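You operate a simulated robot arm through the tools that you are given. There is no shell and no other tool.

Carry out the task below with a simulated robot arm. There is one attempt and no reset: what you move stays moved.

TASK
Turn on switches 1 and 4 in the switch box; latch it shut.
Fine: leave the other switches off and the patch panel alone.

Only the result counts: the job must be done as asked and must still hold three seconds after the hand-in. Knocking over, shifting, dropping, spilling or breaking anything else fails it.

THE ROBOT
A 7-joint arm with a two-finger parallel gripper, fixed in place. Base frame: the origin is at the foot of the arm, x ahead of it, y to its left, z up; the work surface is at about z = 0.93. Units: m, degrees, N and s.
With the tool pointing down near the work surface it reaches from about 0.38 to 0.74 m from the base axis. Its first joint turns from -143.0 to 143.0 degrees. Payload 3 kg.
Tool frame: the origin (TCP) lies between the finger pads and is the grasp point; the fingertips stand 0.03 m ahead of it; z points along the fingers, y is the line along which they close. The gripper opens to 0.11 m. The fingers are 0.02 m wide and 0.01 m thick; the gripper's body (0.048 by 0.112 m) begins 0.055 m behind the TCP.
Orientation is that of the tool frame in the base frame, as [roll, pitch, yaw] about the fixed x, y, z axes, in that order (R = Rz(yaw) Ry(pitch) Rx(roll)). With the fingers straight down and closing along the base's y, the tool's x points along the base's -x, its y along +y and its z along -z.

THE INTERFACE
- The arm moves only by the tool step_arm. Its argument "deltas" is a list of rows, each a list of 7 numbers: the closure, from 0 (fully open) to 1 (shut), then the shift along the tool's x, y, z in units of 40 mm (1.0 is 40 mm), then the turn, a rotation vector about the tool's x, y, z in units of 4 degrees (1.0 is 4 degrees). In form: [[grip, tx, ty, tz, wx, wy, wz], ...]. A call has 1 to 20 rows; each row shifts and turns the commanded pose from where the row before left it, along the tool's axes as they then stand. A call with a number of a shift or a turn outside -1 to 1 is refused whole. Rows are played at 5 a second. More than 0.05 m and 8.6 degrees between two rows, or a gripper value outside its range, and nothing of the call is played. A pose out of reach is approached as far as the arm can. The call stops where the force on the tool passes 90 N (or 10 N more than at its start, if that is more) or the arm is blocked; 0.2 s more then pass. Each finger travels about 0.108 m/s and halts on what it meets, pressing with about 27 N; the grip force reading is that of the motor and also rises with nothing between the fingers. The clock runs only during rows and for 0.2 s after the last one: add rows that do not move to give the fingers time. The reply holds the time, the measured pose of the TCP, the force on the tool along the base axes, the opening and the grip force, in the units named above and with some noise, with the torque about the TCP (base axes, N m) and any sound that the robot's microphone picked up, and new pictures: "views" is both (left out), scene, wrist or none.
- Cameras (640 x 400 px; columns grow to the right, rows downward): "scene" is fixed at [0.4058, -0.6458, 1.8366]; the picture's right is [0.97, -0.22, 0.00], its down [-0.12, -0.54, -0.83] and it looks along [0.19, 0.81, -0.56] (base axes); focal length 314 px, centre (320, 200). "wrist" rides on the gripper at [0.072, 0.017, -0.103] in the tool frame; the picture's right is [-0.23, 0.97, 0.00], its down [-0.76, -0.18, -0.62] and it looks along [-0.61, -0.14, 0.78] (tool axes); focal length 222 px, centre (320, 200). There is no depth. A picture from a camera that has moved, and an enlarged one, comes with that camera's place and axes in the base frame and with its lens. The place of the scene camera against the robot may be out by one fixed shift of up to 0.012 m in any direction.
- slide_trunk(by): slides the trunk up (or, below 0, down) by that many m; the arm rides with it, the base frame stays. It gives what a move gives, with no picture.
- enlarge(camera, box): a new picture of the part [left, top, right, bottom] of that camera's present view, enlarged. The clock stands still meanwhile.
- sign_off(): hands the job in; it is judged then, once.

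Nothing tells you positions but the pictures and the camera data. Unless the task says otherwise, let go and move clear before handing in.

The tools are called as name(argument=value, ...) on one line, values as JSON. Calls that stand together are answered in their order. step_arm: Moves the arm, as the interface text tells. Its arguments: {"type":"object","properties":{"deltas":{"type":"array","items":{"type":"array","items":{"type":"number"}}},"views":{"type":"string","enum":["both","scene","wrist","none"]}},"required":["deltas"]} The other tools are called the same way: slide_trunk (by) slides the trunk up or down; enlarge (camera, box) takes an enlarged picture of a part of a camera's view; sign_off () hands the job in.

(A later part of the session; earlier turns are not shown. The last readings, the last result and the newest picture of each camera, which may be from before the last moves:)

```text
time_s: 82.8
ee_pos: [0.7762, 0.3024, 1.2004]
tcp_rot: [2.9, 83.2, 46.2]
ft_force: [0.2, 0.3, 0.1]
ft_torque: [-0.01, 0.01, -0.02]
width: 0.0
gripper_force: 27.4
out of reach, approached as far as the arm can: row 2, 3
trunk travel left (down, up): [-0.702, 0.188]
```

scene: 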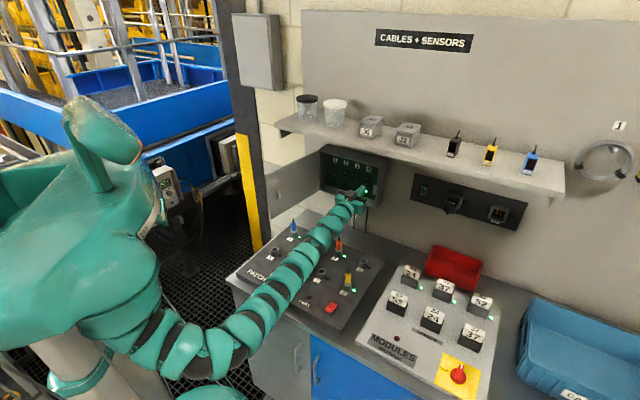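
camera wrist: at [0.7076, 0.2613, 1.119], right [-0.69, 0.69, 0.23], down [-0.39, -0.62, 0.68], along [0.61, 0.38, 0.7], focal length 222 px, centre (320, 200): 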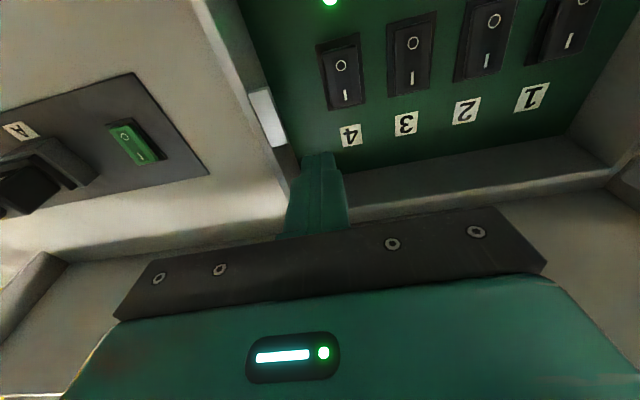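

It moved 16 mm before blocking again. Combining pitch-up with retraction should keep it free; the tip is already just outside the box rim.

step_arm(deltas=[[1, 0, 0, 0, 0, -1, 0], [1, 0, 0, -0.3, 0, -1, 0], [1, 0, 0, -0.4, 0, -0.7, 0], [1, 0, 0, -0.4, 0, -0.7, 0], [1, 0, 0, -0.4, 0, -0.5, 0], [1, 0, 0, 0, 0, 0, 0]], views="both")

```text
time_s: 84.2
ee_pos: [0.7337, 0.2646, 1.185]
tcp_rot: [0.7, 67.5, 44.2]
ft_force: [0.5, 0.0, 0.0]
ft_torque: [0.0, 0.01, -0.01]
width: 0.0
gripper_force: 27.0
trunk travel left (down, up): [-0.702, 0.188]
camera wrist: at [0.6729, 0.2303, 1.0782], right [-0.73, 0.65, 0.22], down [-0.51, -0.73, 0.46], along [0.46, 0.23, 0.86], focal length 222 px, centre (320, 200)
```

scene: 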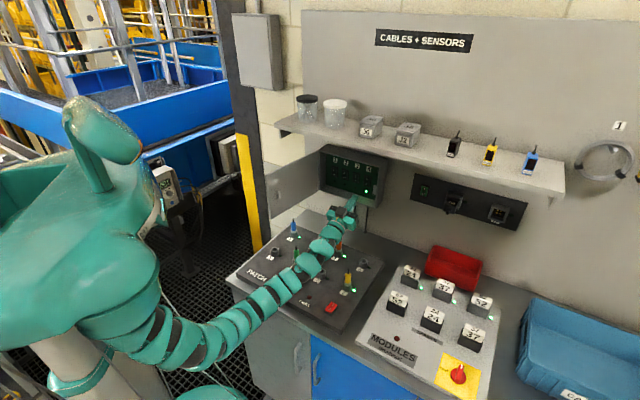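
wrist: 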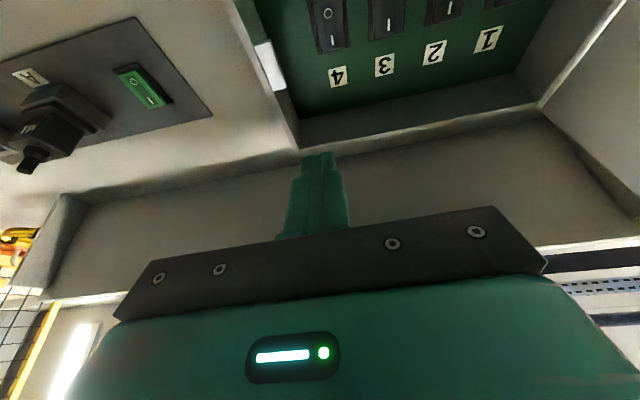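

It's free now with the tool pitched up 22°, but the wrist camera is low and close to the orange plug. I'll raise the hand straight up right away.

step_arm(deltas=[[1, -0.69, 0, 0.29, 0, 0, 0], [1, -0.69, 0, 0.29, 0, 0, 0], [1, 0, 0, 0, 0, 0, 0]], views="both")

enlarge(camera="scene", box=[270, 150, 410, 300])

```text
time_s: 85.0
ee_pos: [0.7353, 0.265, 1.2417]
tcp_rot: [1.0, 67.5, 44.3]
ft_force: [0.1, -0.2, -0.7]
ft_torque: [0.01, -0.01, -0.01]
width: 0.0
gripper_force: 27.4
trunk travel left (down, up): [-0.702, 0.188]
camera wrist: at [0.6743, 0.23, 1.1368], right [-0.73, 0.65, 0.22], down [-0.51, -0.73, 0.46], along [0.46, 0.23, 0.86], focal length 222 px, centre (320, 200)
```

scene: 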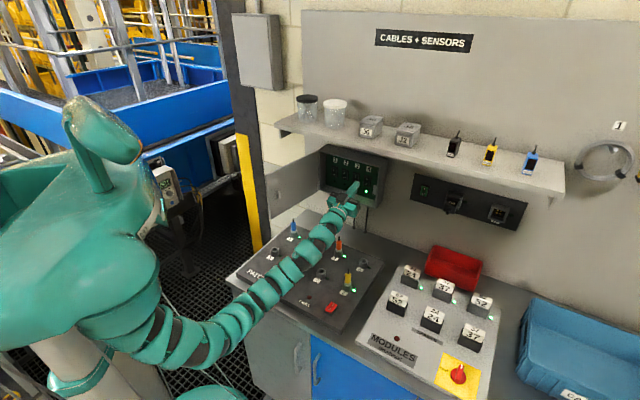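
wrist: 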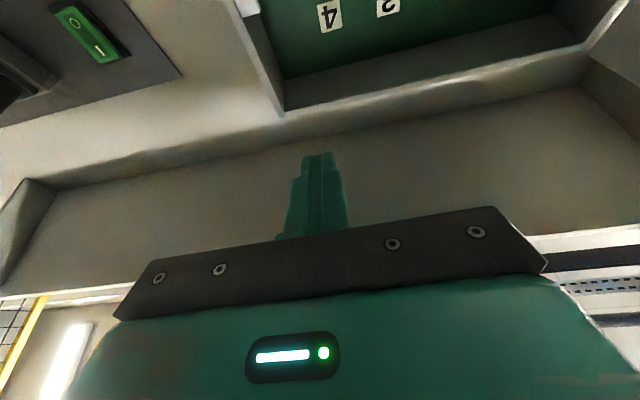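

```text
2.67 times, centred on (340, 225) of scene
camera zoom: at [0.4058, -0.6458, 1.8366], right [0.97, -0.22, 0.0], down [-0.12, -0.54, -0.83], along [0.19, 0.81, -0.56], focal length 836 px, centre (267, 133)
```

zoom: 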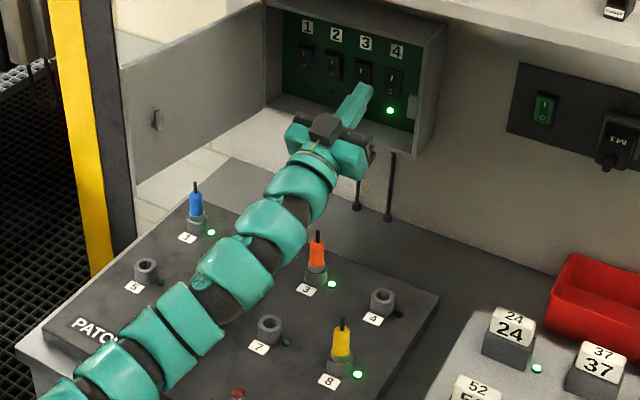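

The plugs and their lights are undisturbed. Now at z≈1.24, I'll see whether the tool can be levelled again while backing away.

step_arm(deltas=[[1, -0.1, 0, -0.4, 0, 0, 0], [1, -0.1, 0, -0.5, 0, 0, 0], [1, -0.1, 0, -0.5, 0, 0.6, 0], [1, -0.1, 0, -0.3, 0, 0.8, 0], [1, 0, 0, -0.2, 0, 1, 0], [1, 0, 0, 0, 0, 1, 0], [1, 0, 0, 0, 0, 0, 0]], views="both")

```text
time_s: 86.6
ee_pos: [0.6771, 0.213, 1.2307]
tcp_rot: [2.4, 81.2, 45.8]
ft_force: [0.1, -0.4, 0.0]
ft_torque: [-0.01, -0.01, 0.0]
width: 0.0001
gripper_force: 26.8
trunk travel left (down, up): [-0.702, 0.188]
camera wrist: at [0.6, 0.1612, 1.1435], right [-0.69, 0.68, 0.23], down [-0.41, -0.63, 0.66], along [0.59, 0.36, 0.72], focal length 222 px, centre (320, 200)
```

scene: 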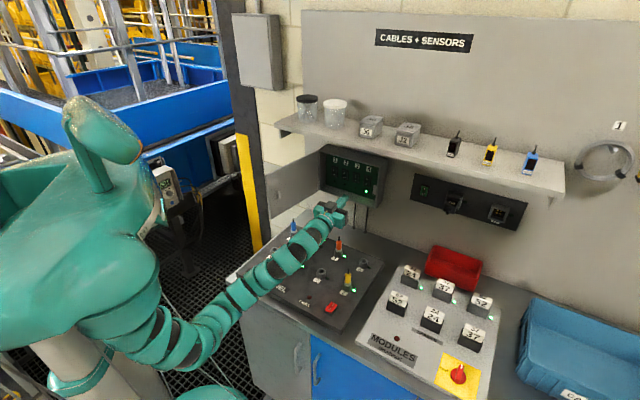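
wrist: 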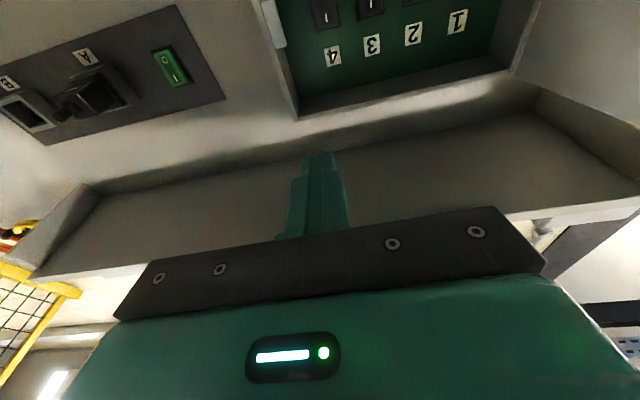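

The arm is free again. I'll finish levelling, trim the heading, and move left in front of switch 1.

step_arm(deltas=[[1, 0, 0, 0, -0.3, 1, 0], [1, 0, 0.3, 0, 0, 1, 0], [1, 0, 0.8, 0, 0, 0.15, 0], [1, 0, 0.9, 0, 0, 0, 0], [1, 0, 0.9, 0, 0, 0, 0], [1, 0.2, 0.9, 0, 0, 0, 0], [1, 0.3, 0.4, 0, 0, 0, 0], [1, 0, 0, 0, 0, 0, 0]], views="both")

```text
time_s: 88.4
ee_pos: [0.5606, 0.3321, 1.2122]
tcp_rot: [36.7, 89.7, 81.2]
ft_force: [-0.4, -0.7, -0.6]
ft_torque: [0.0, 0.02, 0.0]
width: 0.0002
gripper_force: 26.7
trunk travel left (down, up): [-0.702, 0.188]
camera wrist: at [0.4751, 0.2722, 1.1391], right [-0.68, 0.69, 0.23], down [-0.32, -0.57, 0.76], along [0.66, 0.44, 0.61], focal length 222 px, centre (320, 200)
```

scene: 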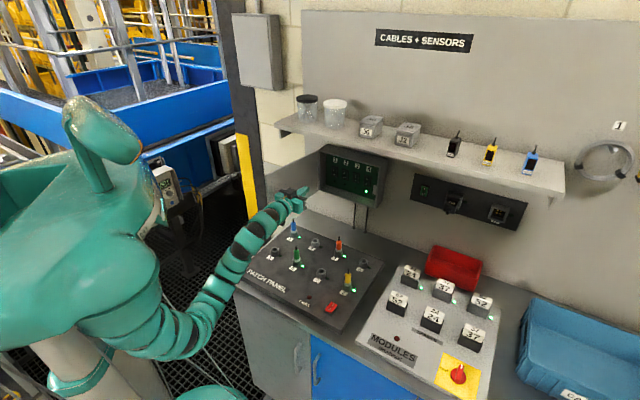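
wrist: 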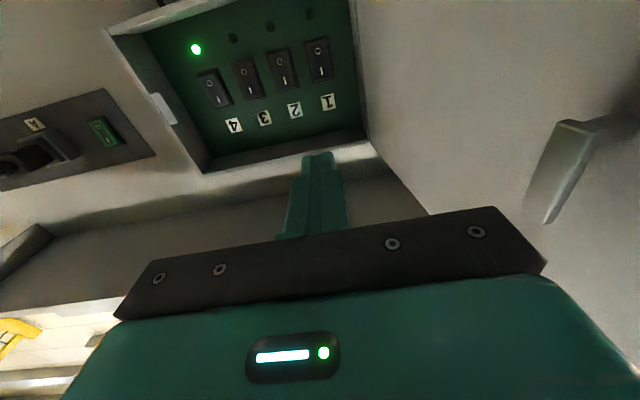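

I'm in front of switch 1 (s≈0.162, z≈1.212), with switch 4's lamp still lit. I'll lower to z≈1.198 and advance partway to refine the aim.

step_arm(deltas=[[1, 0.2, 0.05, 0.6, 0, 0, 0], [1, 0.15, 0, 0.8, 0, 0, 0], [1, 0, 0, 0.8, 0, 0, 0], [1, 0, 0, 0.8, 0, 0, 0], [1, 0, 0, 0.7, 0, 0, 0], [1, 0, 0, 0, 0, 0, 0]], views="both")

enlarge(camera="wrist", box=[220, 20, 440, 200])

enlarge(camera="scene", box=[290, 140, 400, 230])

```text
time_s: 89.8
ee_pos: [0.6648, 0.4372, 1.197]
tcp_rot: [37.7, 89.6, 82.4]
ft_force: [-0.6, -0.5, -0.1]
ft_torque: [0.03, -0.02, 0.03]
width: 0.0
gripper_force: 27.1
trunk travel left (down, up): [-0.702, 0.188]
camera wrist: at [0.5802, 0.3768, 1.1243], right [-0.68, 0.69, 0.23], down [-0.32, -0.57, 0.76], along [0.66, 0.44, 0.61], focal length 222 px, centre (320, 200)
```

scene: 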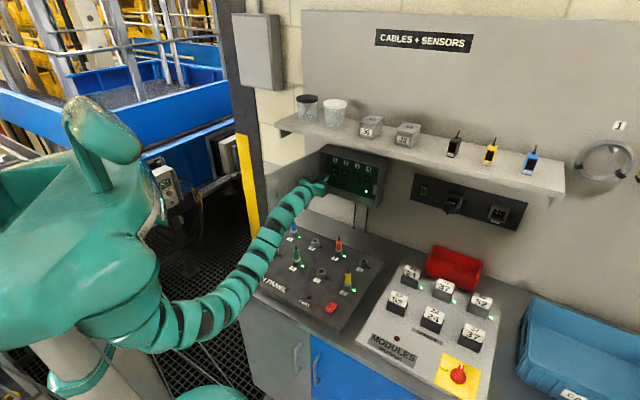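
wrist: 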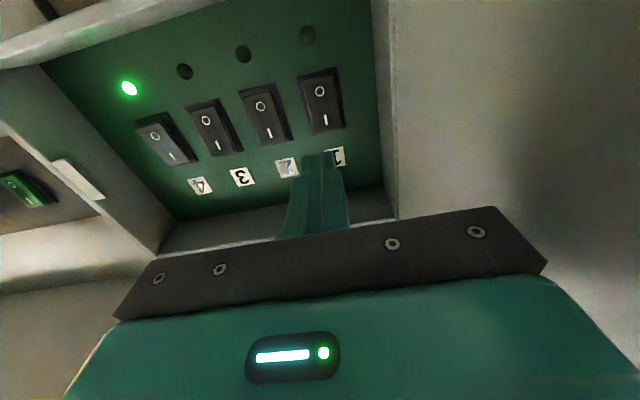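

```text
2.22 times, centred on (330, 110) of wrist
camera zoom: at [0.5802, 0.3768, 1.1243], right [-0.68, 0.69, 0.23], down [-0.32, -0.57, 0.76], along [0.66, 0.44, 0.61], focal length 494 px, centre (298, 400)
```

zoom: 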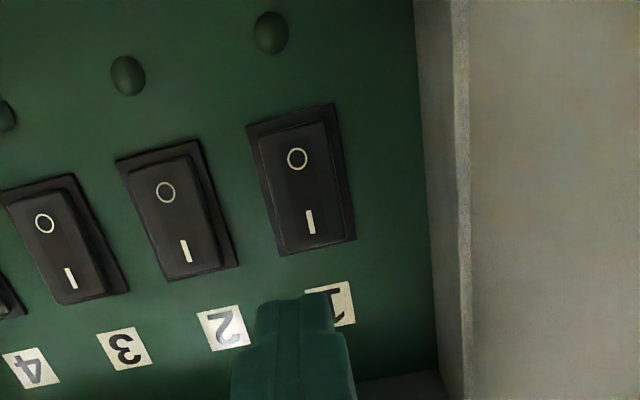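

```text
4.44 times, centred on (345, 185) of scene
camera zoom: at [0.4058, -0.6458, 1.8366], right [0.97, -0.22, 0.0], down [-0.12, -0.54, -0.83], along [0.19, 0.81, -0.56], focal length 1394 px, centre (209, 267)
```

zoom: 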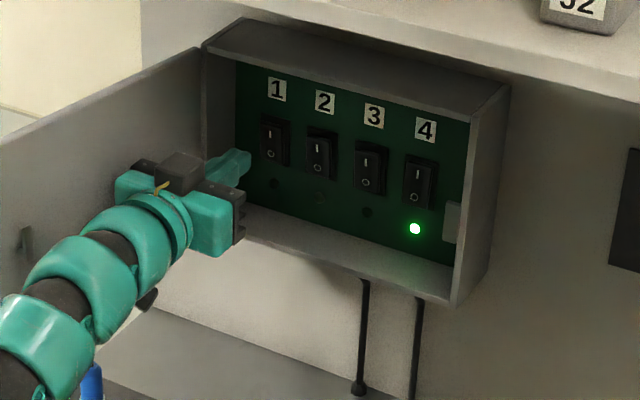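

Aim is good: switch 1's "I" half is at s≈0.157, z≈1.195. I'll trim 3 mm left and advance most of the way, watching for any contact with the door or rim.

step_arm(deltas=[[1, 0, 0.06, 0.4, 0, 0, 0], [1, 0, 0, 0.4, 0, 0, 0], [1, 0, 0, 0.3, 0, 0, 0], [1, 0, 0, 0, 0, 0, 0]], views="both")

enlarge(camera="wrist", box=[220, 20, 440, 200])

```text
time_s: 90.8
ee_pos: [0.6941, 0.47, 1.1991]
tcp_rot: [40.3, 89.7, 85.0]
ft_force: [-0.4, 0.4, -0.4]
ft_torque: [-0.01, 0.01, 0.0]
width: 0.0001
gripper_force: 26.6
trunk travel left (down, up): [-0.702, 0.188]
camera wrist: at [0.609, 0.41, 1.1257], right [-0.68, 0.69, 0.23], down [-0.32, -0.57, 0.76], along [0.66, 0.44, 0.61], focal length 222 px, centre (320, 200)
```

scene: 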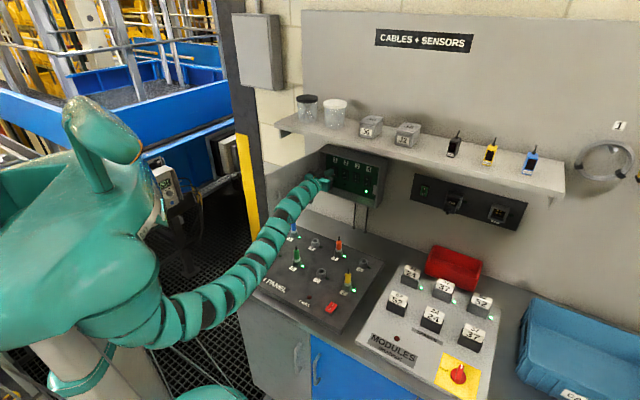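
wrist: 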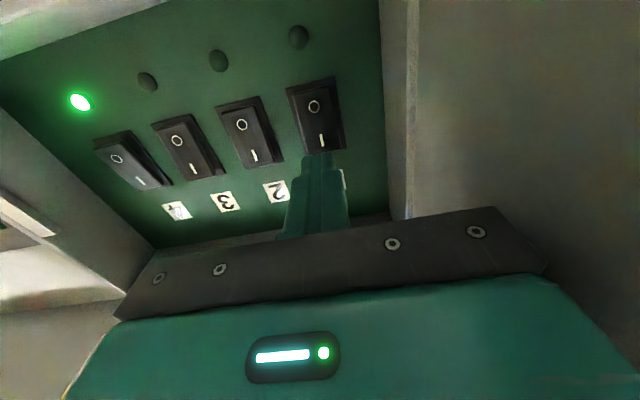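

```text
2.22 times, centred on (330, 110) of wrist
camera zoom: at [0.609, 0.41, 1.1257], right [-0.68, 0.69, 0.23], down [-0.32, -0.57, 0.76], along [0.66, 0.44, 0.61], focal length 494 px, centre (298, 400)
```

zoom: 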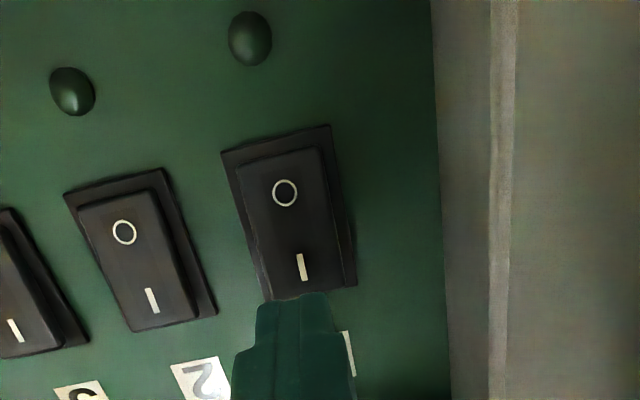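

I'm lined up about 2 cm in front of switch 1's "I" half, with no contact so far. Pressing in small steps.

step_arm(deltas=[[1, 0, 0, 0.2, 0, 0, 0], [1, 0, 0, 0.2, 0, 0, 0], [1, 0, 0, 0.2, 0, 0, 0], [1, 0, 0, 0.05, 0, 0, 0], [1, 0, 0, 0, 0, 0, 0]], views="both")

enlarge(camera="wrist", box=[60, 20, 440, 220])

```text
time_s: 92.0
ee_pos: [0.7091, 0.4827, 1.1995]
tcp_rot: [47.4, 89.7, 92.0]
ft_force: [-29.1, -25.2, -10.9]
ft_torque: [-0.49, 0.54, 0.07]
width: 0.0
gripper_force: 27.3
trunk travel left (down, up): [-0.702, 0.188]
heard: click
camera wrist: at [0.6244, 0.4241, 1.127], right [-0.68, 0.69, 0.23], down [-0.32, -0.57, 0.76], along [0.66, 0.44, 0.61], focal length 222 px, centre (320, 200)
```

scene: 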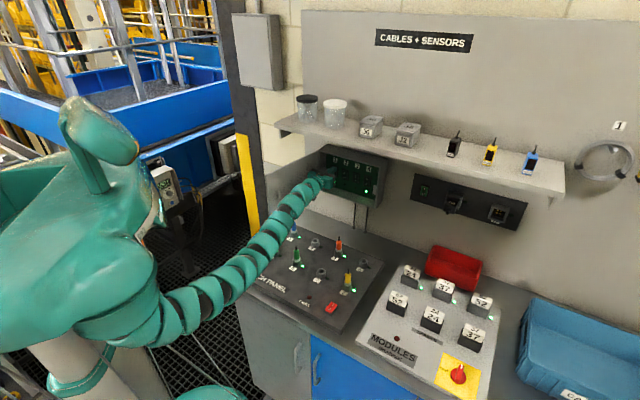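
wrist: 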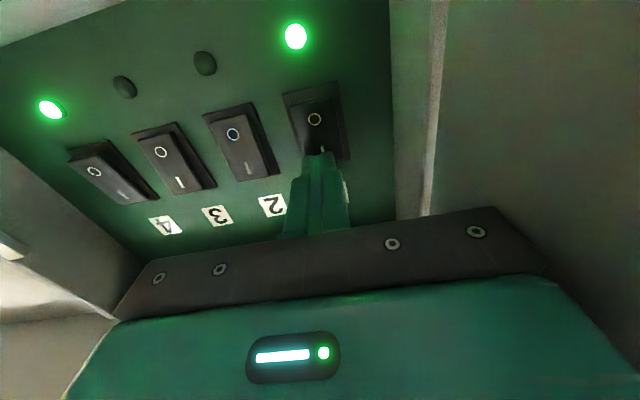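

```text
1.68 times, centred on (250, 120) of wrist
camera zoom: at [0.6244, 0.4241, 1.127], right [-0.68, 0.69, 0.23], down [-0.32, -0.57, 0.76], along [0.66, 0.44, 0.61], focal length 374 px, centre (438, 335)
```

zoom: 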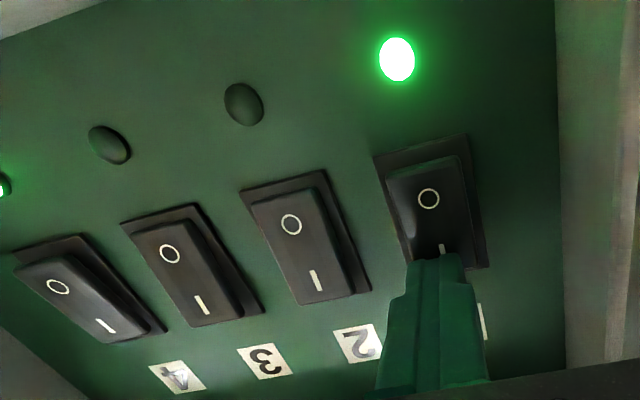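

Click heard: lamps 1 and 4 are lit, and 2 and 3 are dark. I'll retract straight back from the box.

step_arm(deltas=[[1, 0, 0, -0.4, 0, 0, 0], [1, 0, 0, -0.7, 0, 0, 0], [1, 0, 0, -0.8, 0, 0, 0], [1, 0, 0, -0.8, 0, 0, 0], [1, 0, 0, -0.8, 0, 0, 0], [1, 0, 0, -0.8, 0, 0, 0], [1, 0, 0, 0, 0, 0, 0]], views="both")

enlarge(camera="scene", box=[250, 130, 410, 250])

```text
time_s: 93.6
ee_pos: [0.5874, 0.3669, 1.1985]
tcp_rot: [41.9, 89.7, 86.5]
ft_force: [0.2, -0.2, -0.4]
ft_torque: [0.01, 0.01, -0.01]
width: 0.0
gripper_force: 27.6
trunk travel left (down, up): [-0.702, 0.188]
camera wrist: at [0.5043, 0.3072, 1.1247], right [-0.68, 0.69, 0.23], down [-0.32, -0.57, 0.76], along [0.66, 0.45, 0.61], focal length 222 px, centre (320, 200)
```

scene: 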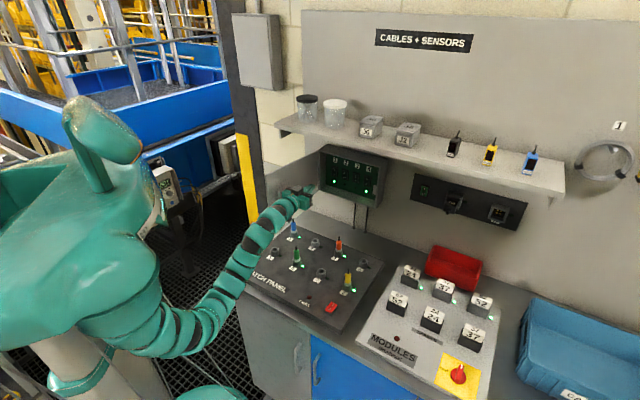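
wrist: 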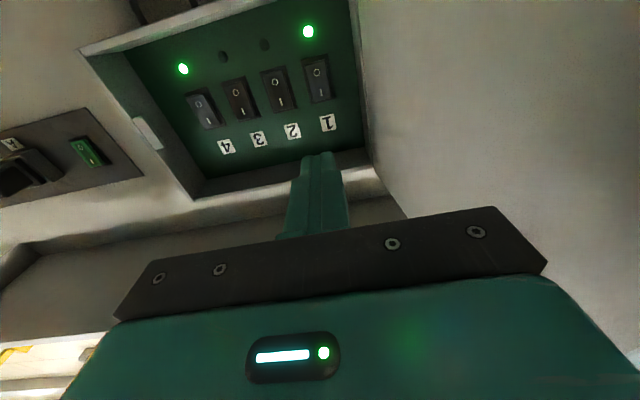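

```text
3.33 times, centred on (330, 190) of scene
camera zoom: at [0.4058, -0.6458, 1.8366], right [0.97, -0.22, 0.0], down [-0.12, -0.54, -0.83], along [0.19, 0.81, -0.56], focal length 1046 px, centre (287, 233)
```

zoom: 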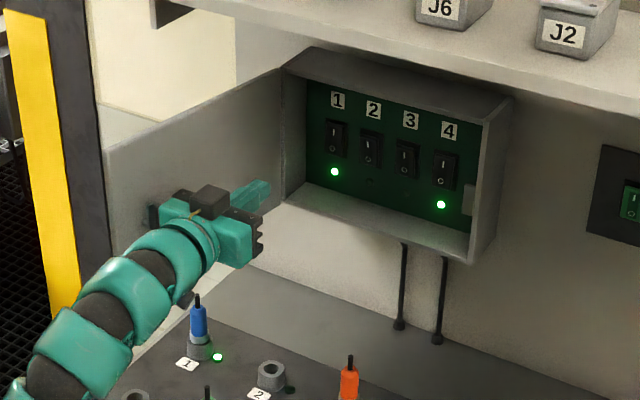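

Both lamps stay lit after release. Next is closing the door from its outer side, so I'll retreat and return the trunk to its original height, where those moves worked well.

step_arm(deltas=[[1, 0, -0.2, -0.6, 0, 0, 0], [1, 0, -0.2, -0.8, 0, 0, 0], [1, 0, -0.2, -0.8, 0, 0, 0], [1, 0, 0, -0.7, 0, 0, 0], [1, 0, 0, 0, 0, 0, 0]], views="scene")

```text
time_s: 94.8
ee_pos: [0.523, 0.2685, 1.1963]
tcp_rot: [36.4, 89.7, 81.0]
ft_force: [0.0, -0.5, 0.3]
ft_torque: [0.0, 0.02, 0.02]
width: 0.0002
gripper_force: 26.4
trunk travel left (down, up): [-0.702, 0.188]
```

scene: 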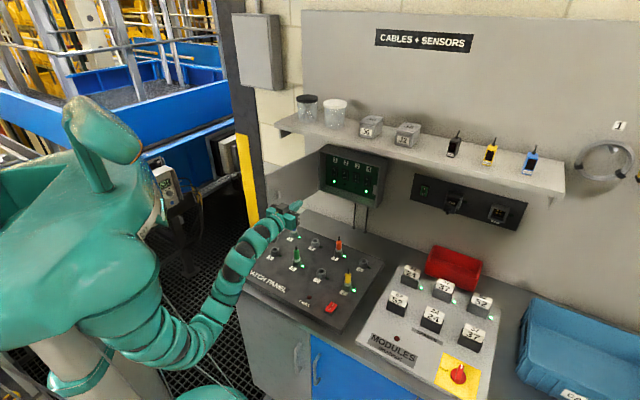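

The hand is at n≈0.56, clear of the shelf and box. I'll raise the trunk in two steps, lowering the hand in between.

slide_trunk(by=0.08)

step_arm(deltas=[[1, 0.6, 0, 0, 0, 0, 0], [1, 0.7, 0, 0, 0, 0, 0], [1, 0.5, 0, 0, 0, 0, 0], [1, 0, 0, 0, 0, 0, 0]], views="scene")

slide_trunk(by=0.08)

```text
time_s: 96.0
ee_pos: [0.5228, 0.2677, 1.2767]
tcp_rot: [39.1, 89.7, 83.7]
ft_force: [-0.1, -0.2, 0.1]
ft_torque: [0.04, -0.01, 0.01]
width: 0.0
gripper_force: 27.0
trunk travel left (down, up): [-0.782, 0.108]
```

```text
time_s: 97.0
ee_pos: [0.5226, 0.2687, 1.2042]
tcp_rot: [46.3, 89.7, 90.7]
ft_force: [-0.5, 0.2, 0.3]
ft_torque: [-0.02, 0.02, 0.0]
width: 0.0
gripper_force: 27.5
trunk travel left (down, up): [-0.782, 0.108]
```

scene: 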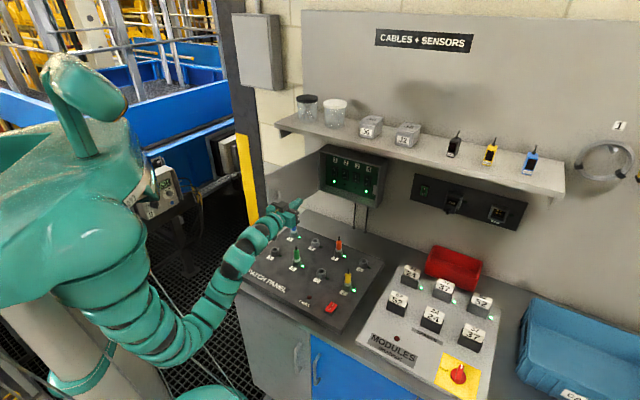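

```text
time_s: 98.2
ee_pos: [0.5232, 0.269, 1.2842]
tcp_rot: [40.9, 89.7, 85.6]
ft_force: [0.1, 0.7, 0.0]
ft_torque: [0.0, -0.01, 0.02]
width: 0.0002
gripper_force: 27.1
trunk travel left (down, up): [-0.862, 0.028]
```

The trunk is back at its original height. I'll back off to n≈0.49, lower to z≈1.245, and pass around the door's free edge to its outer (left) side.

step_arm(deltas=[[1, 0.3, 0, -0.5, 0, 0, 0], [1, 0.4, 0, -0.6, 0, 0, 0], [1, 0.3, 0, -0.6, 0, 0, 0], [1, 0, 0, 0, 0, 0, 0]], views="both")

enlarge(camera="scene", box=[240, 140, 400, 250])

```text
time_s: 99.2
ee_pos: [0.4739, 0.2233, 1.2437]
tcp_rot: [44.7, 89.8, 89.4]
ft_force: [-0.1, 0.7, 0.3]
ft_torque: [-0.01, 0.01, 0.02]
width: 0.0
gripper_force: 27.3
trunk travel left (down, up): [-0.862, 0.028]
camera wrist: at [0.3889, 0.1627, 1.1712], right [-0.68, 0.69, 0.23], down [-0.32, -0.57, 0.76], along [0.66, 0.44, 0.61], focal length 222 px, centre (320, 200)
```

scene: 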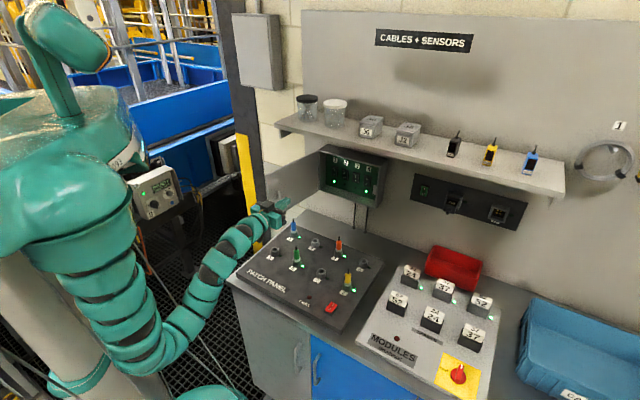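
wrist: 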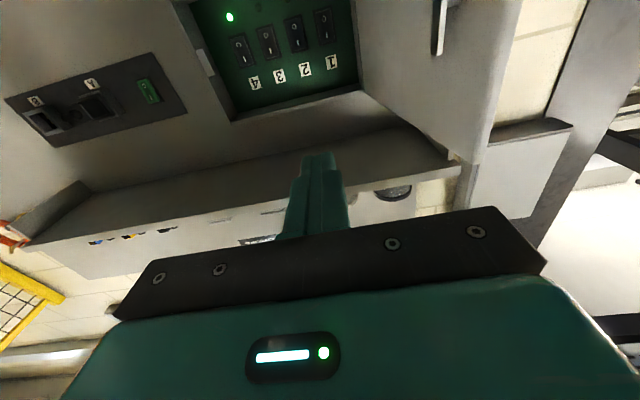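

```text
3.64 times, centred on (320, 195) of scene
camera zoom: at [0.4058, -0.6458, 1.8366], right [0.97, -0.22, 0.0], down [-0.12, -0.54, -0.83], along [0.19, 0.81, -0.56], focal length 1140 px, centre (320, 218)
```

zoom: 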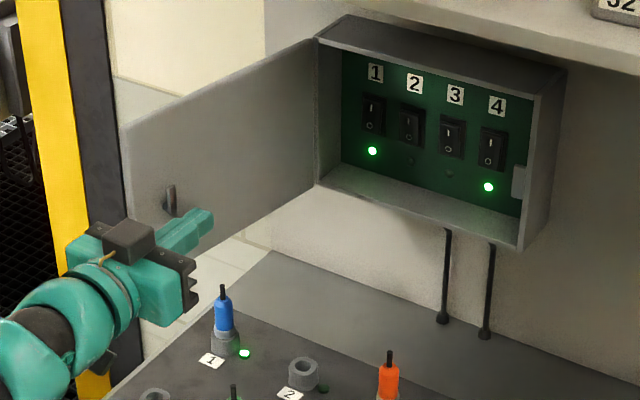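

The door's free edge is at s≈0.065, n≈0.547, and my fingertips are at n≈0.523, so there's room to pass. Moving left past the edge.

step_arm(deltas=[[1, 0, 0.4, -0.25, 0, 0, 0], [1, 0, 0.9, 0, 0, 0, 0], [1, 0, 0.9, 0, 0, 0, 0], [1, 0, 0.9, 0, 0, 0, 0], [1, 0, 0.9, 0, 0, 0, 0], [1, 0, 0.9, 0, 0, 0, 0], [1, 0, 0.5, 0, 0, 0, 0], [1, 0, 0, 0, 0, 0, 0]], views="both")

enlarge(camera="scene", box=[220, 140, 380, 250])

```text
time_s: 101.0
ee_pos: [0.3154, 0.3696, 1.2454]
tcp_rot: [40.6, 89.7, 85.2]
ft_force: [-0.1, 0.3, 0.2]
ft_torque: [-0.05, 0.0, 0.01]
width: 0.0001
gripper_force: 26.8
trunk travel left (down, up): [-0.862, 0.028]
camera wrist: at [0.2308, 0.3097, 1.1722], right [-0.68, 0.69, 0.23], down [-0.32, -0.57, 0.76], along [0.66, 0.44, 0.61], focal length 222 px, centre (320, 200)
```

scene: 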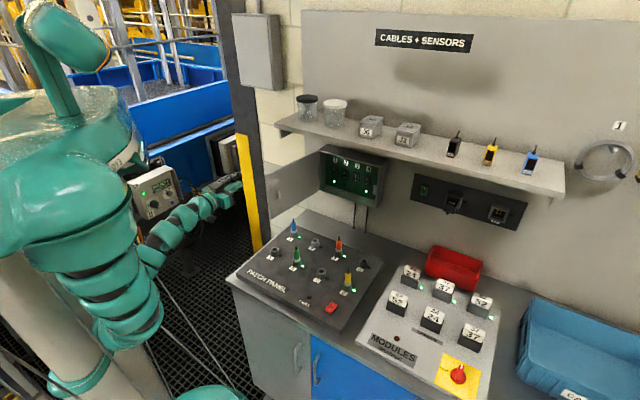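
wrist: 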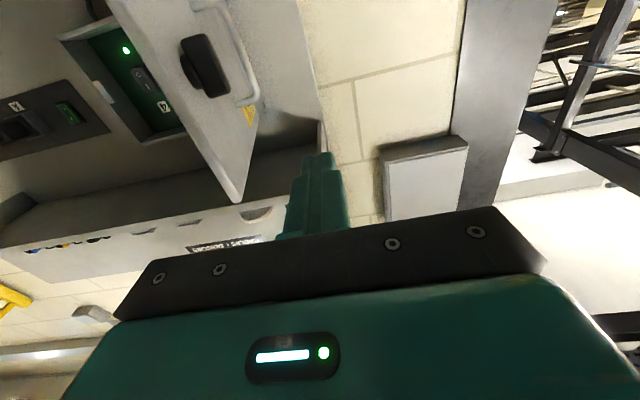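

```text
3.64 times, centred on (300, 195) of scene
camera zoom: at [0.4058, -0.6458, 1.8366], right [0.97, -0.22, 0.0], down [-0.12, -0.54, -0.83], along [0.19, 0.81, -0.56], focal length 1140 px, centre (393, 218)
```

zoom: 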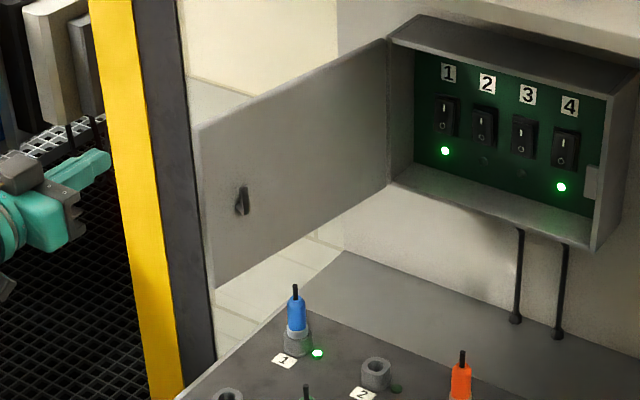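

I'm on the outer side, and the wrist camera shows the knob and handle. I'll move forward so the fingertips overlap the door's outer edge zone, then sweep right to swing it closed.

step_arm(deltas=[[1, 0, 0, 0.7, 0, 0, 0], [1, 0, -0.3, 0.7, 0, 0, 0], [1, 0, -0.8, 0, 0, 0, 0], [1, 0, -0.8, 0, 0, 0, 0], [1, 0, -0.7, 0, 0, 0, 0], [1, 0, -0.7, 0, 0, 0, 0], [1, 0, 0, 0, 0, 0, 0]], views="both")

```text
time_s: 102.6
ee_pos: [0.4484, 0.3148, 1.244]
tcp_rot: [41.0, 89.7, 85.5]
ft_force: [-0.9, 0.6, -0.1]
ft_torque: [-0.01, -0.01, -0.02]
width: 0.0
gripper_force: 27.0
trunk travel left (down, up): [-0.862, 0.028]
camera wrist: at [0.3632, 0.2548, 1.1719], right [-0.68, 0.69, 0.23], down [-0.32, -0.57, 0.76], along [0.66, 0.45, 0.61], focal length 222 px, centre (320, 200)
```

scene: 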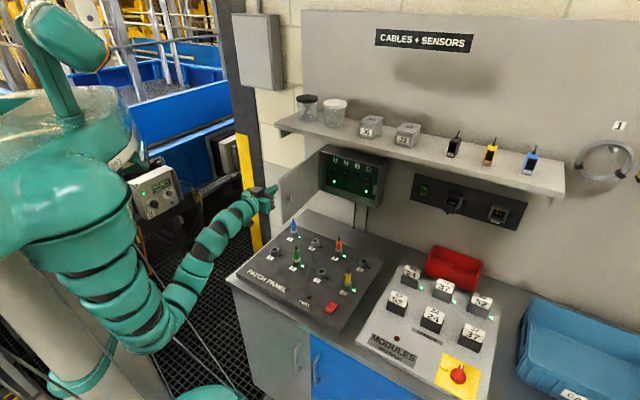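
wrist: 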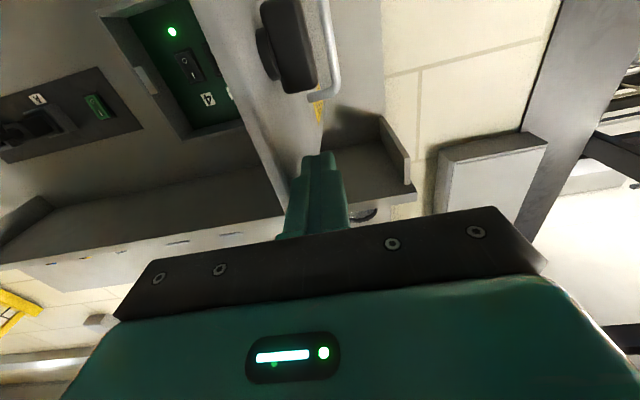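

The door is swinging with the finger, with negligible force. I'll continue along the closing arc.

step_arm(deltas=[[1, 0, -0.6, 0.05, 0, 0, 0], [1, 0, -0.7, 0.1, 0, 0, 0], [1, 0, -0.7, 0.15, 0, 0, 0], [1, 0, -0.5, 0.22, 0, 0, 0], [1, 0, -0.5, 0.24, 0, 0, 0], [1, 0, 0, 0, 0, 0, 0]], views="both")

```text
time_s: 104.0
ee_pos: [0.555, 0.2506, 1.2437]
tcp_rot: [31.5, 89.6, 76.0]
ft_force: [0.4, -0.6, -0.2]
ft_torque: [0.0, 0.01, 0.01]
width: 0.0
gripper_force: 27.1
trunk travel left (down, up): [-0.862, 0.028]
camera wrist: at [0.4694, 0.191, 1.1711], right [-0.68, 0.69, 0.23], down [-0.32, -0.57, 0.76], along [0.66, 0.44, 0.61], focal length 222 px, centre (320, 200)
```

scene: 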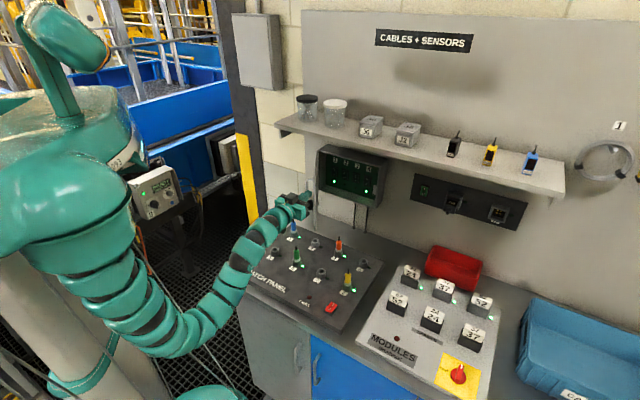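
wrist: 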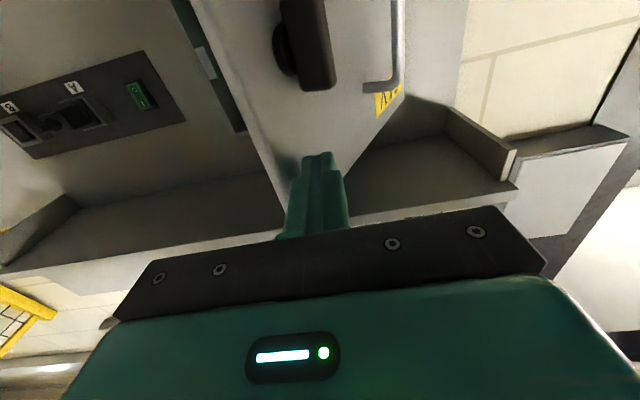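

The door is at about 60° and following nicely. Continuing to roughly 40°.

step_arm(deltas=[[1, 0, -0.47, 0.31, 0, 0, 0], [1, 0, -0.47, 0.31, 0, 0, 0], [1, 0, -0.38, 0.38, 0, 0, 0], [1, 0, -0.38, 0.38, 0, 0, 0], [1, 0, 0, 0, 0, 0, 0]], views="both")

```text
time_s: 105.2
ee_pos: [0.6411, 0.2405, 1.2454]
tcp_rot: [33.3, 89.6, 77.9]
ft_force: [0.1, 0.0, -0.1]
ft_torque: [0.01, 0.05, 0.0]
width: 0.0
gripper_force: 27.1
trunk travel left (down, up): [-0.862, 0.028]
camera wrist: at [0.5562, 0.1793, 1.1734], right [-0.68, 0.69, 0.23], down [-0.32, -0.57, 0.76], along [0.66, 0.44, 0.61], focal length 222 px, centre (320, 200)
```

scene: 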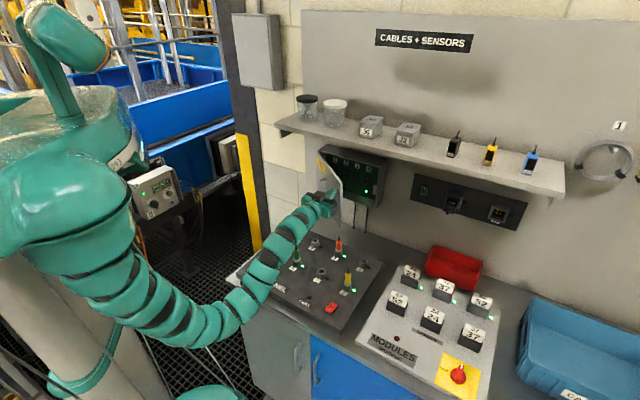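
wrist: 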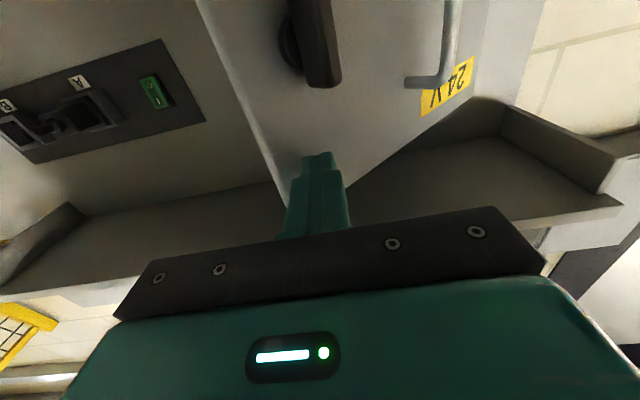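

About 40° now. Continuing, then pushing straight in toward closed.

step_arm(deltas=[[1, 0, -0.31, 0.44, 0, 0, 0], [1, 0, -0.31, 0.44, 0, 0, 0], [1, 0, 0, 0.55, 0, 0, 0], [1, 0, 0, 0.55, 0, 0, 0], [1, 0, 0, 0, 0, 0, 0]], views="both")

```text
time_s: 106.4
ee_pos: [0.7148, 0.278, 1.2443]
tcp_rot: [37.0, 89.7, 81.6]
ft_force: [0.1, 0.4, -0.1]
ft_torque: [0.0, -0.01, -0.01]
width: 0.0001
gripper_force: 27.1
trunk travel left (down, up): [-0.862, 0.028]
camera wrist: at [0.6299, 0.2168, 1.1714], right [-0.68, 0.69, 0.23], down [-0.32, -0.57, 0.76], along [0.66, 0.44, 0.61], focal length 222 px, centre (320, 200)
```

scene: 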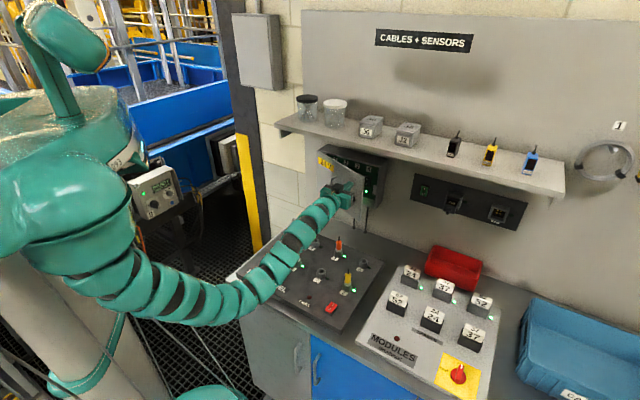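
wrist: 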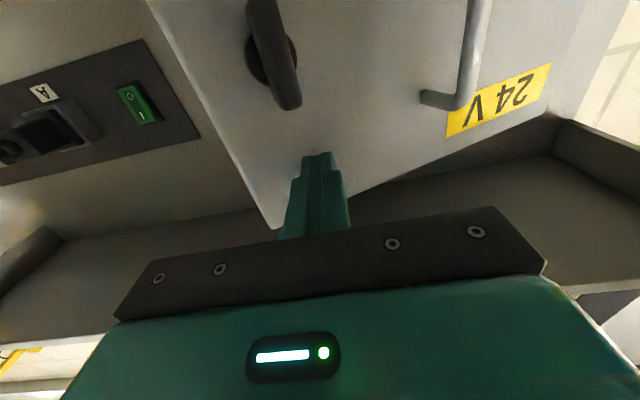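

About 20° remains. Pushing on gently toward closed.

step_arm(deltas=[[1, 0, 0.05, 0.4, 0, 0, 0], [1, 0, 0.05, 0.4, 0, 0, 0], [1, 0, 0.05, 0.35, 0, 0, 0], [1, 0, 0.05, 0.3, 0, 0, 0], [1, 0, 0, 0, 0, 0, 0]], views="both")

enlarge(camera="scene", box=[300, 140, 400, 220])

```text
time_s: 107.6
ee_pos: [0.7511, 0.3241, 1.243]
tcp_rot: [44.1, 89.7, 88.7]
ft_force: [0.1, 0.4, -0.5]
ft_torque: [0.0, 0.02, -0.05]
width: 0.0002
gripper_force: 27.4
trunk travel left (down, up): [-0.862, 0.028]
camera wrist: at [0.6656, 0.2634, 1.171], right [-0.68, 0.69, 0.23], down [-0.32, -0.57, 0.76], along [0.66, 0.45, 0.61], focal length 222 px, centre (320, 200)
```

scene: 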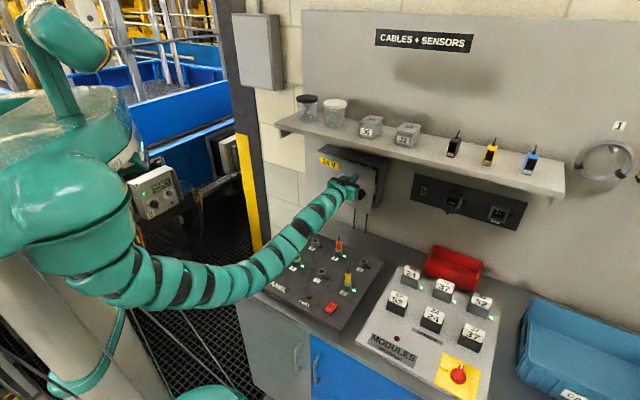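
wrist: 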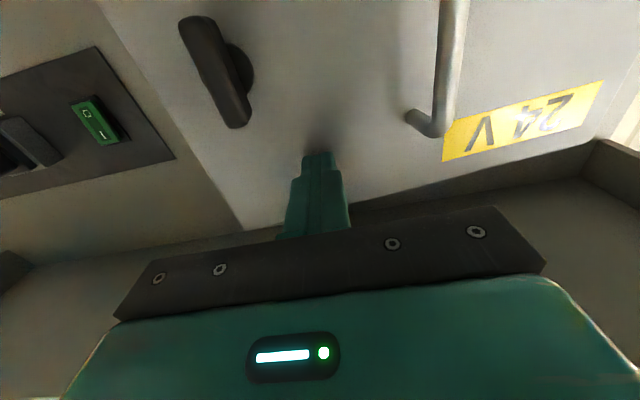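

```text
5.00 times, centred on (350, 180) of scene
camera zoom: at [0.4058, -0.6458, 1.8366], right [0.97, -0.22, 0.0], down [-0.12, -0.54, -0.83], along [0.19, 0.81, -0.56], focal length 1568 px, centre (170, 300)
```

zoom: 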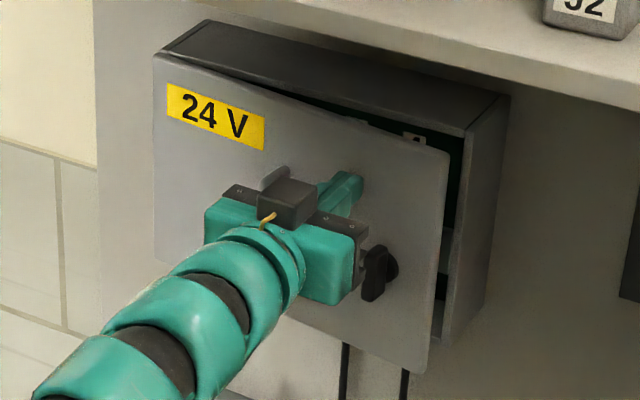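

Nearly shut, with about 3 cm remaining at the free edge. Pushing the last bit in small steps until it seats.

step_arm(deltas=[[1, 0, 0, 0.2, 0, 0, 0], [1, 0, 0, 0.2, 0, 0, 0], [1, 0, 0, 0.15, 0, 0, 0], [1, 0, 0, 0.1, 0, 0, 0], [1, 0, 0, 0, 0, 0, 0]], views="both")

enlarge(camera="scene", box=[300, 140, 400, 220])

```text
time_s: 108.8
ee_pos: [0.7689, 0.3424, 1.2446]
tcp_rot: [46.8, 89.7, 91.3]
ft_force: [-0.3, 0.5, 0.7]
ft_torque: [0.0, -0.02, -0.05]
width: 0.0
gripper_force: 26.9
trunk travel left (down, up): [-0.862, 0.028]
camera wrist: at [0.6843, 0.2824, 1.1715], right [-0.68, 0.69, 0.23], down [-0.32, -0.57, 0.76], along [0.66, 0.44, 0.61], focal length 222 px, centre (320, 200)
```

scene: 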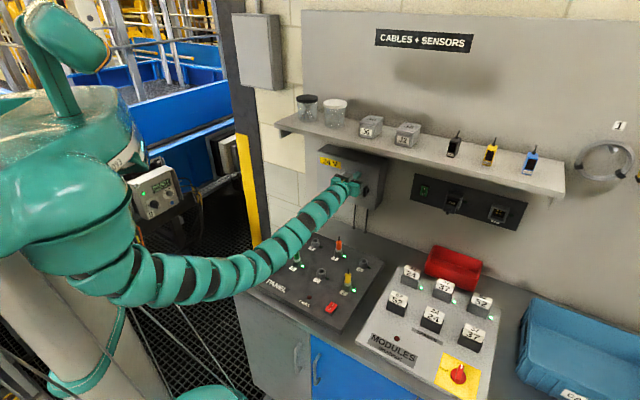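
wrist: 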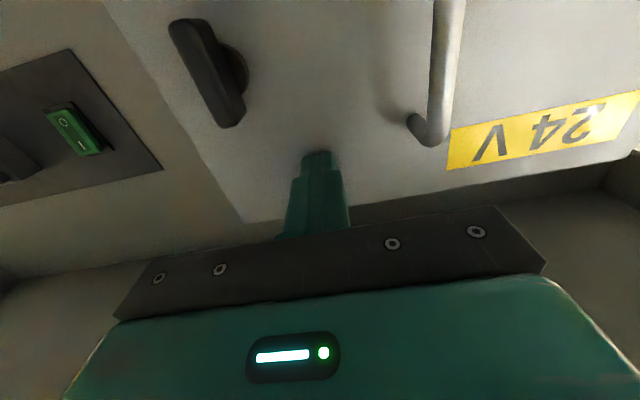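

```text
5.00 times, centred on (350, 180) of scene
camera zoom: at [0.4058, -0.6458, 1.8366], right [0.97, -0.22, 0.0], down [-0.12, -0.54, -0.83], along [0.19, 0.81, -0.56], focal length 1568 px, centre (170, 300)
```

zoom: 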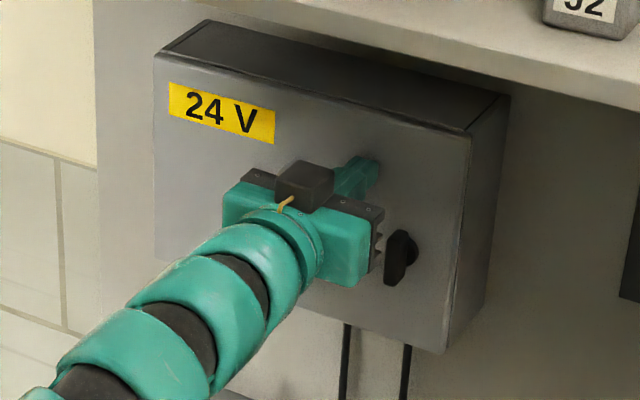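

The door looks closed. I'll press a few more millimetres to confirm it's seated.

step_arm(deltas=[[1, 0, 0, 0.1, 0, 0, 0], [1, 0, 0, 0.1, 0, 0, 0], [1, 0, 0, 0, 0, 0, 0]], views="wrist")

```text
time_s: 109.6
ee_pos: [0.7703, 0.344, 1.2434]
tcp_rot: [60.4, 89.8, 105.0]
ft_force: [-51.0, -43.8, -30.6]
ft_torque: [-1.05, 0.5, 0.3]
width: 0.0
gripper_force: 27.0
trunk travel left (down, up): [-0.862, 0.028]
camera wrist: at [0.685, 0.283, 1.1717], right [-0.68, 0.69, 0.23], down [-0.32, -0.57, 0.76], along [0.66, 0.45, 0.61], focal length 222 px, centre (320, 200)
```

wrist: 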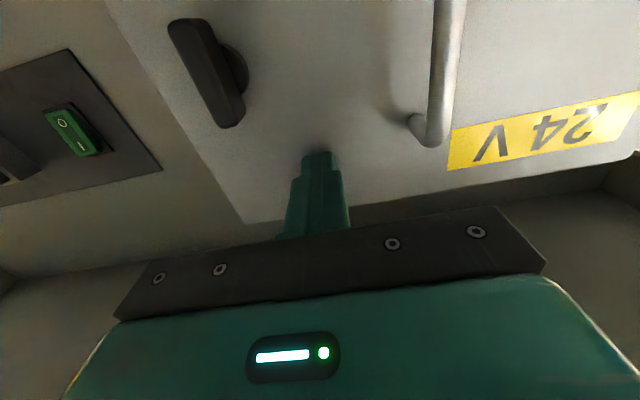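

Firm contact at 67 N shows the door is fully seated at n≈0.817. Now I'll back off, open the gripper and go to the latch knob (s≈0.336, z≈1.178).

step_arm(deltas=[[1, 0, 0, -0.2, 0, 0, 0], [1, 0, 0, -0.5, 0, 0, 0], [1, 0, 0, -0.6, 0, 0, 0], [0.6, 0, 0, -0.4, 0, 0, 0], [0.5, 0, 0, 0, 0, 0, 0]], views="both")

enlarge(camera="scene", box=[300, 140, 400, 220])

```text
time_s: 110.8
ee_pos: [0.7255, 0.2995, 1.2457]
tcp_rot: [34.1, 89.6, 78.7]
ft_force: [-0.3, -0.6, -0.6]
ft_torque: [-0.02, 0.0, 0.0]
width: 0.0551
gripper_force: 0.0
trunk travel left (down, up): [-0.862, 0.028]
camera wrist: at [0.6415, 0.2401, 1.1722], right [-0.68, 0.69, 0.23], down [-0.32, -0.57, 0.76], along [0.66, 0.44, 0.61], focal length 222 px, centre (320, 200)
```

scene: 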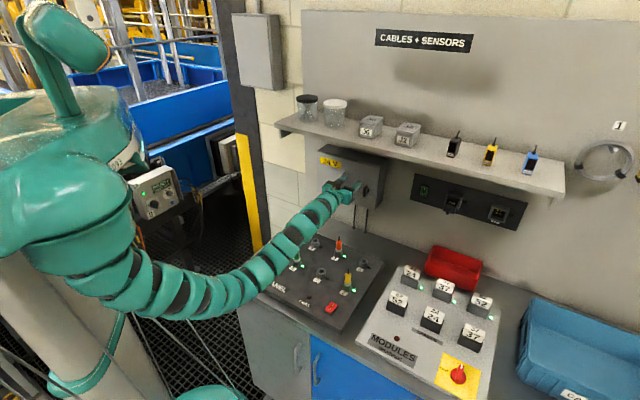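
wrist: 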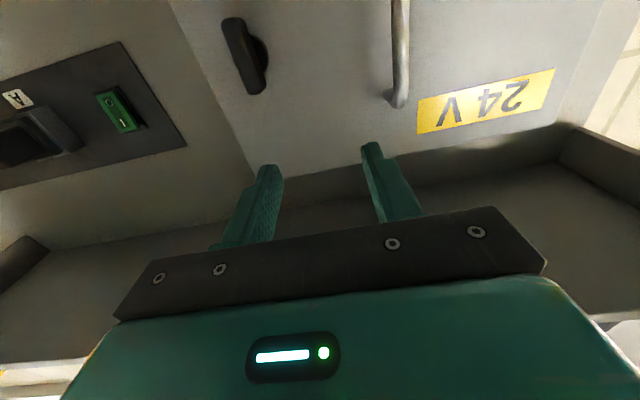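

```text
5.00 times, centred on (350, 180) of scene
camera zoom: at [0.4058, -0.6458, 1.8366], right [0.97, -0.22, 0.0], down [-0.12, -0.54, -0.83], along [0.19, 0.81, -0.56], focal length 1568 px, centre (170, 300)
```

zoom: 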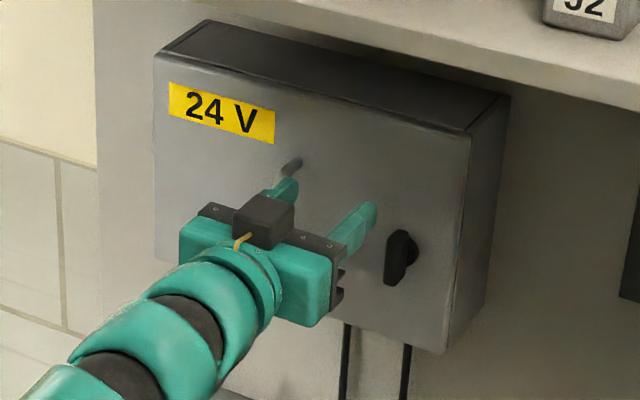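

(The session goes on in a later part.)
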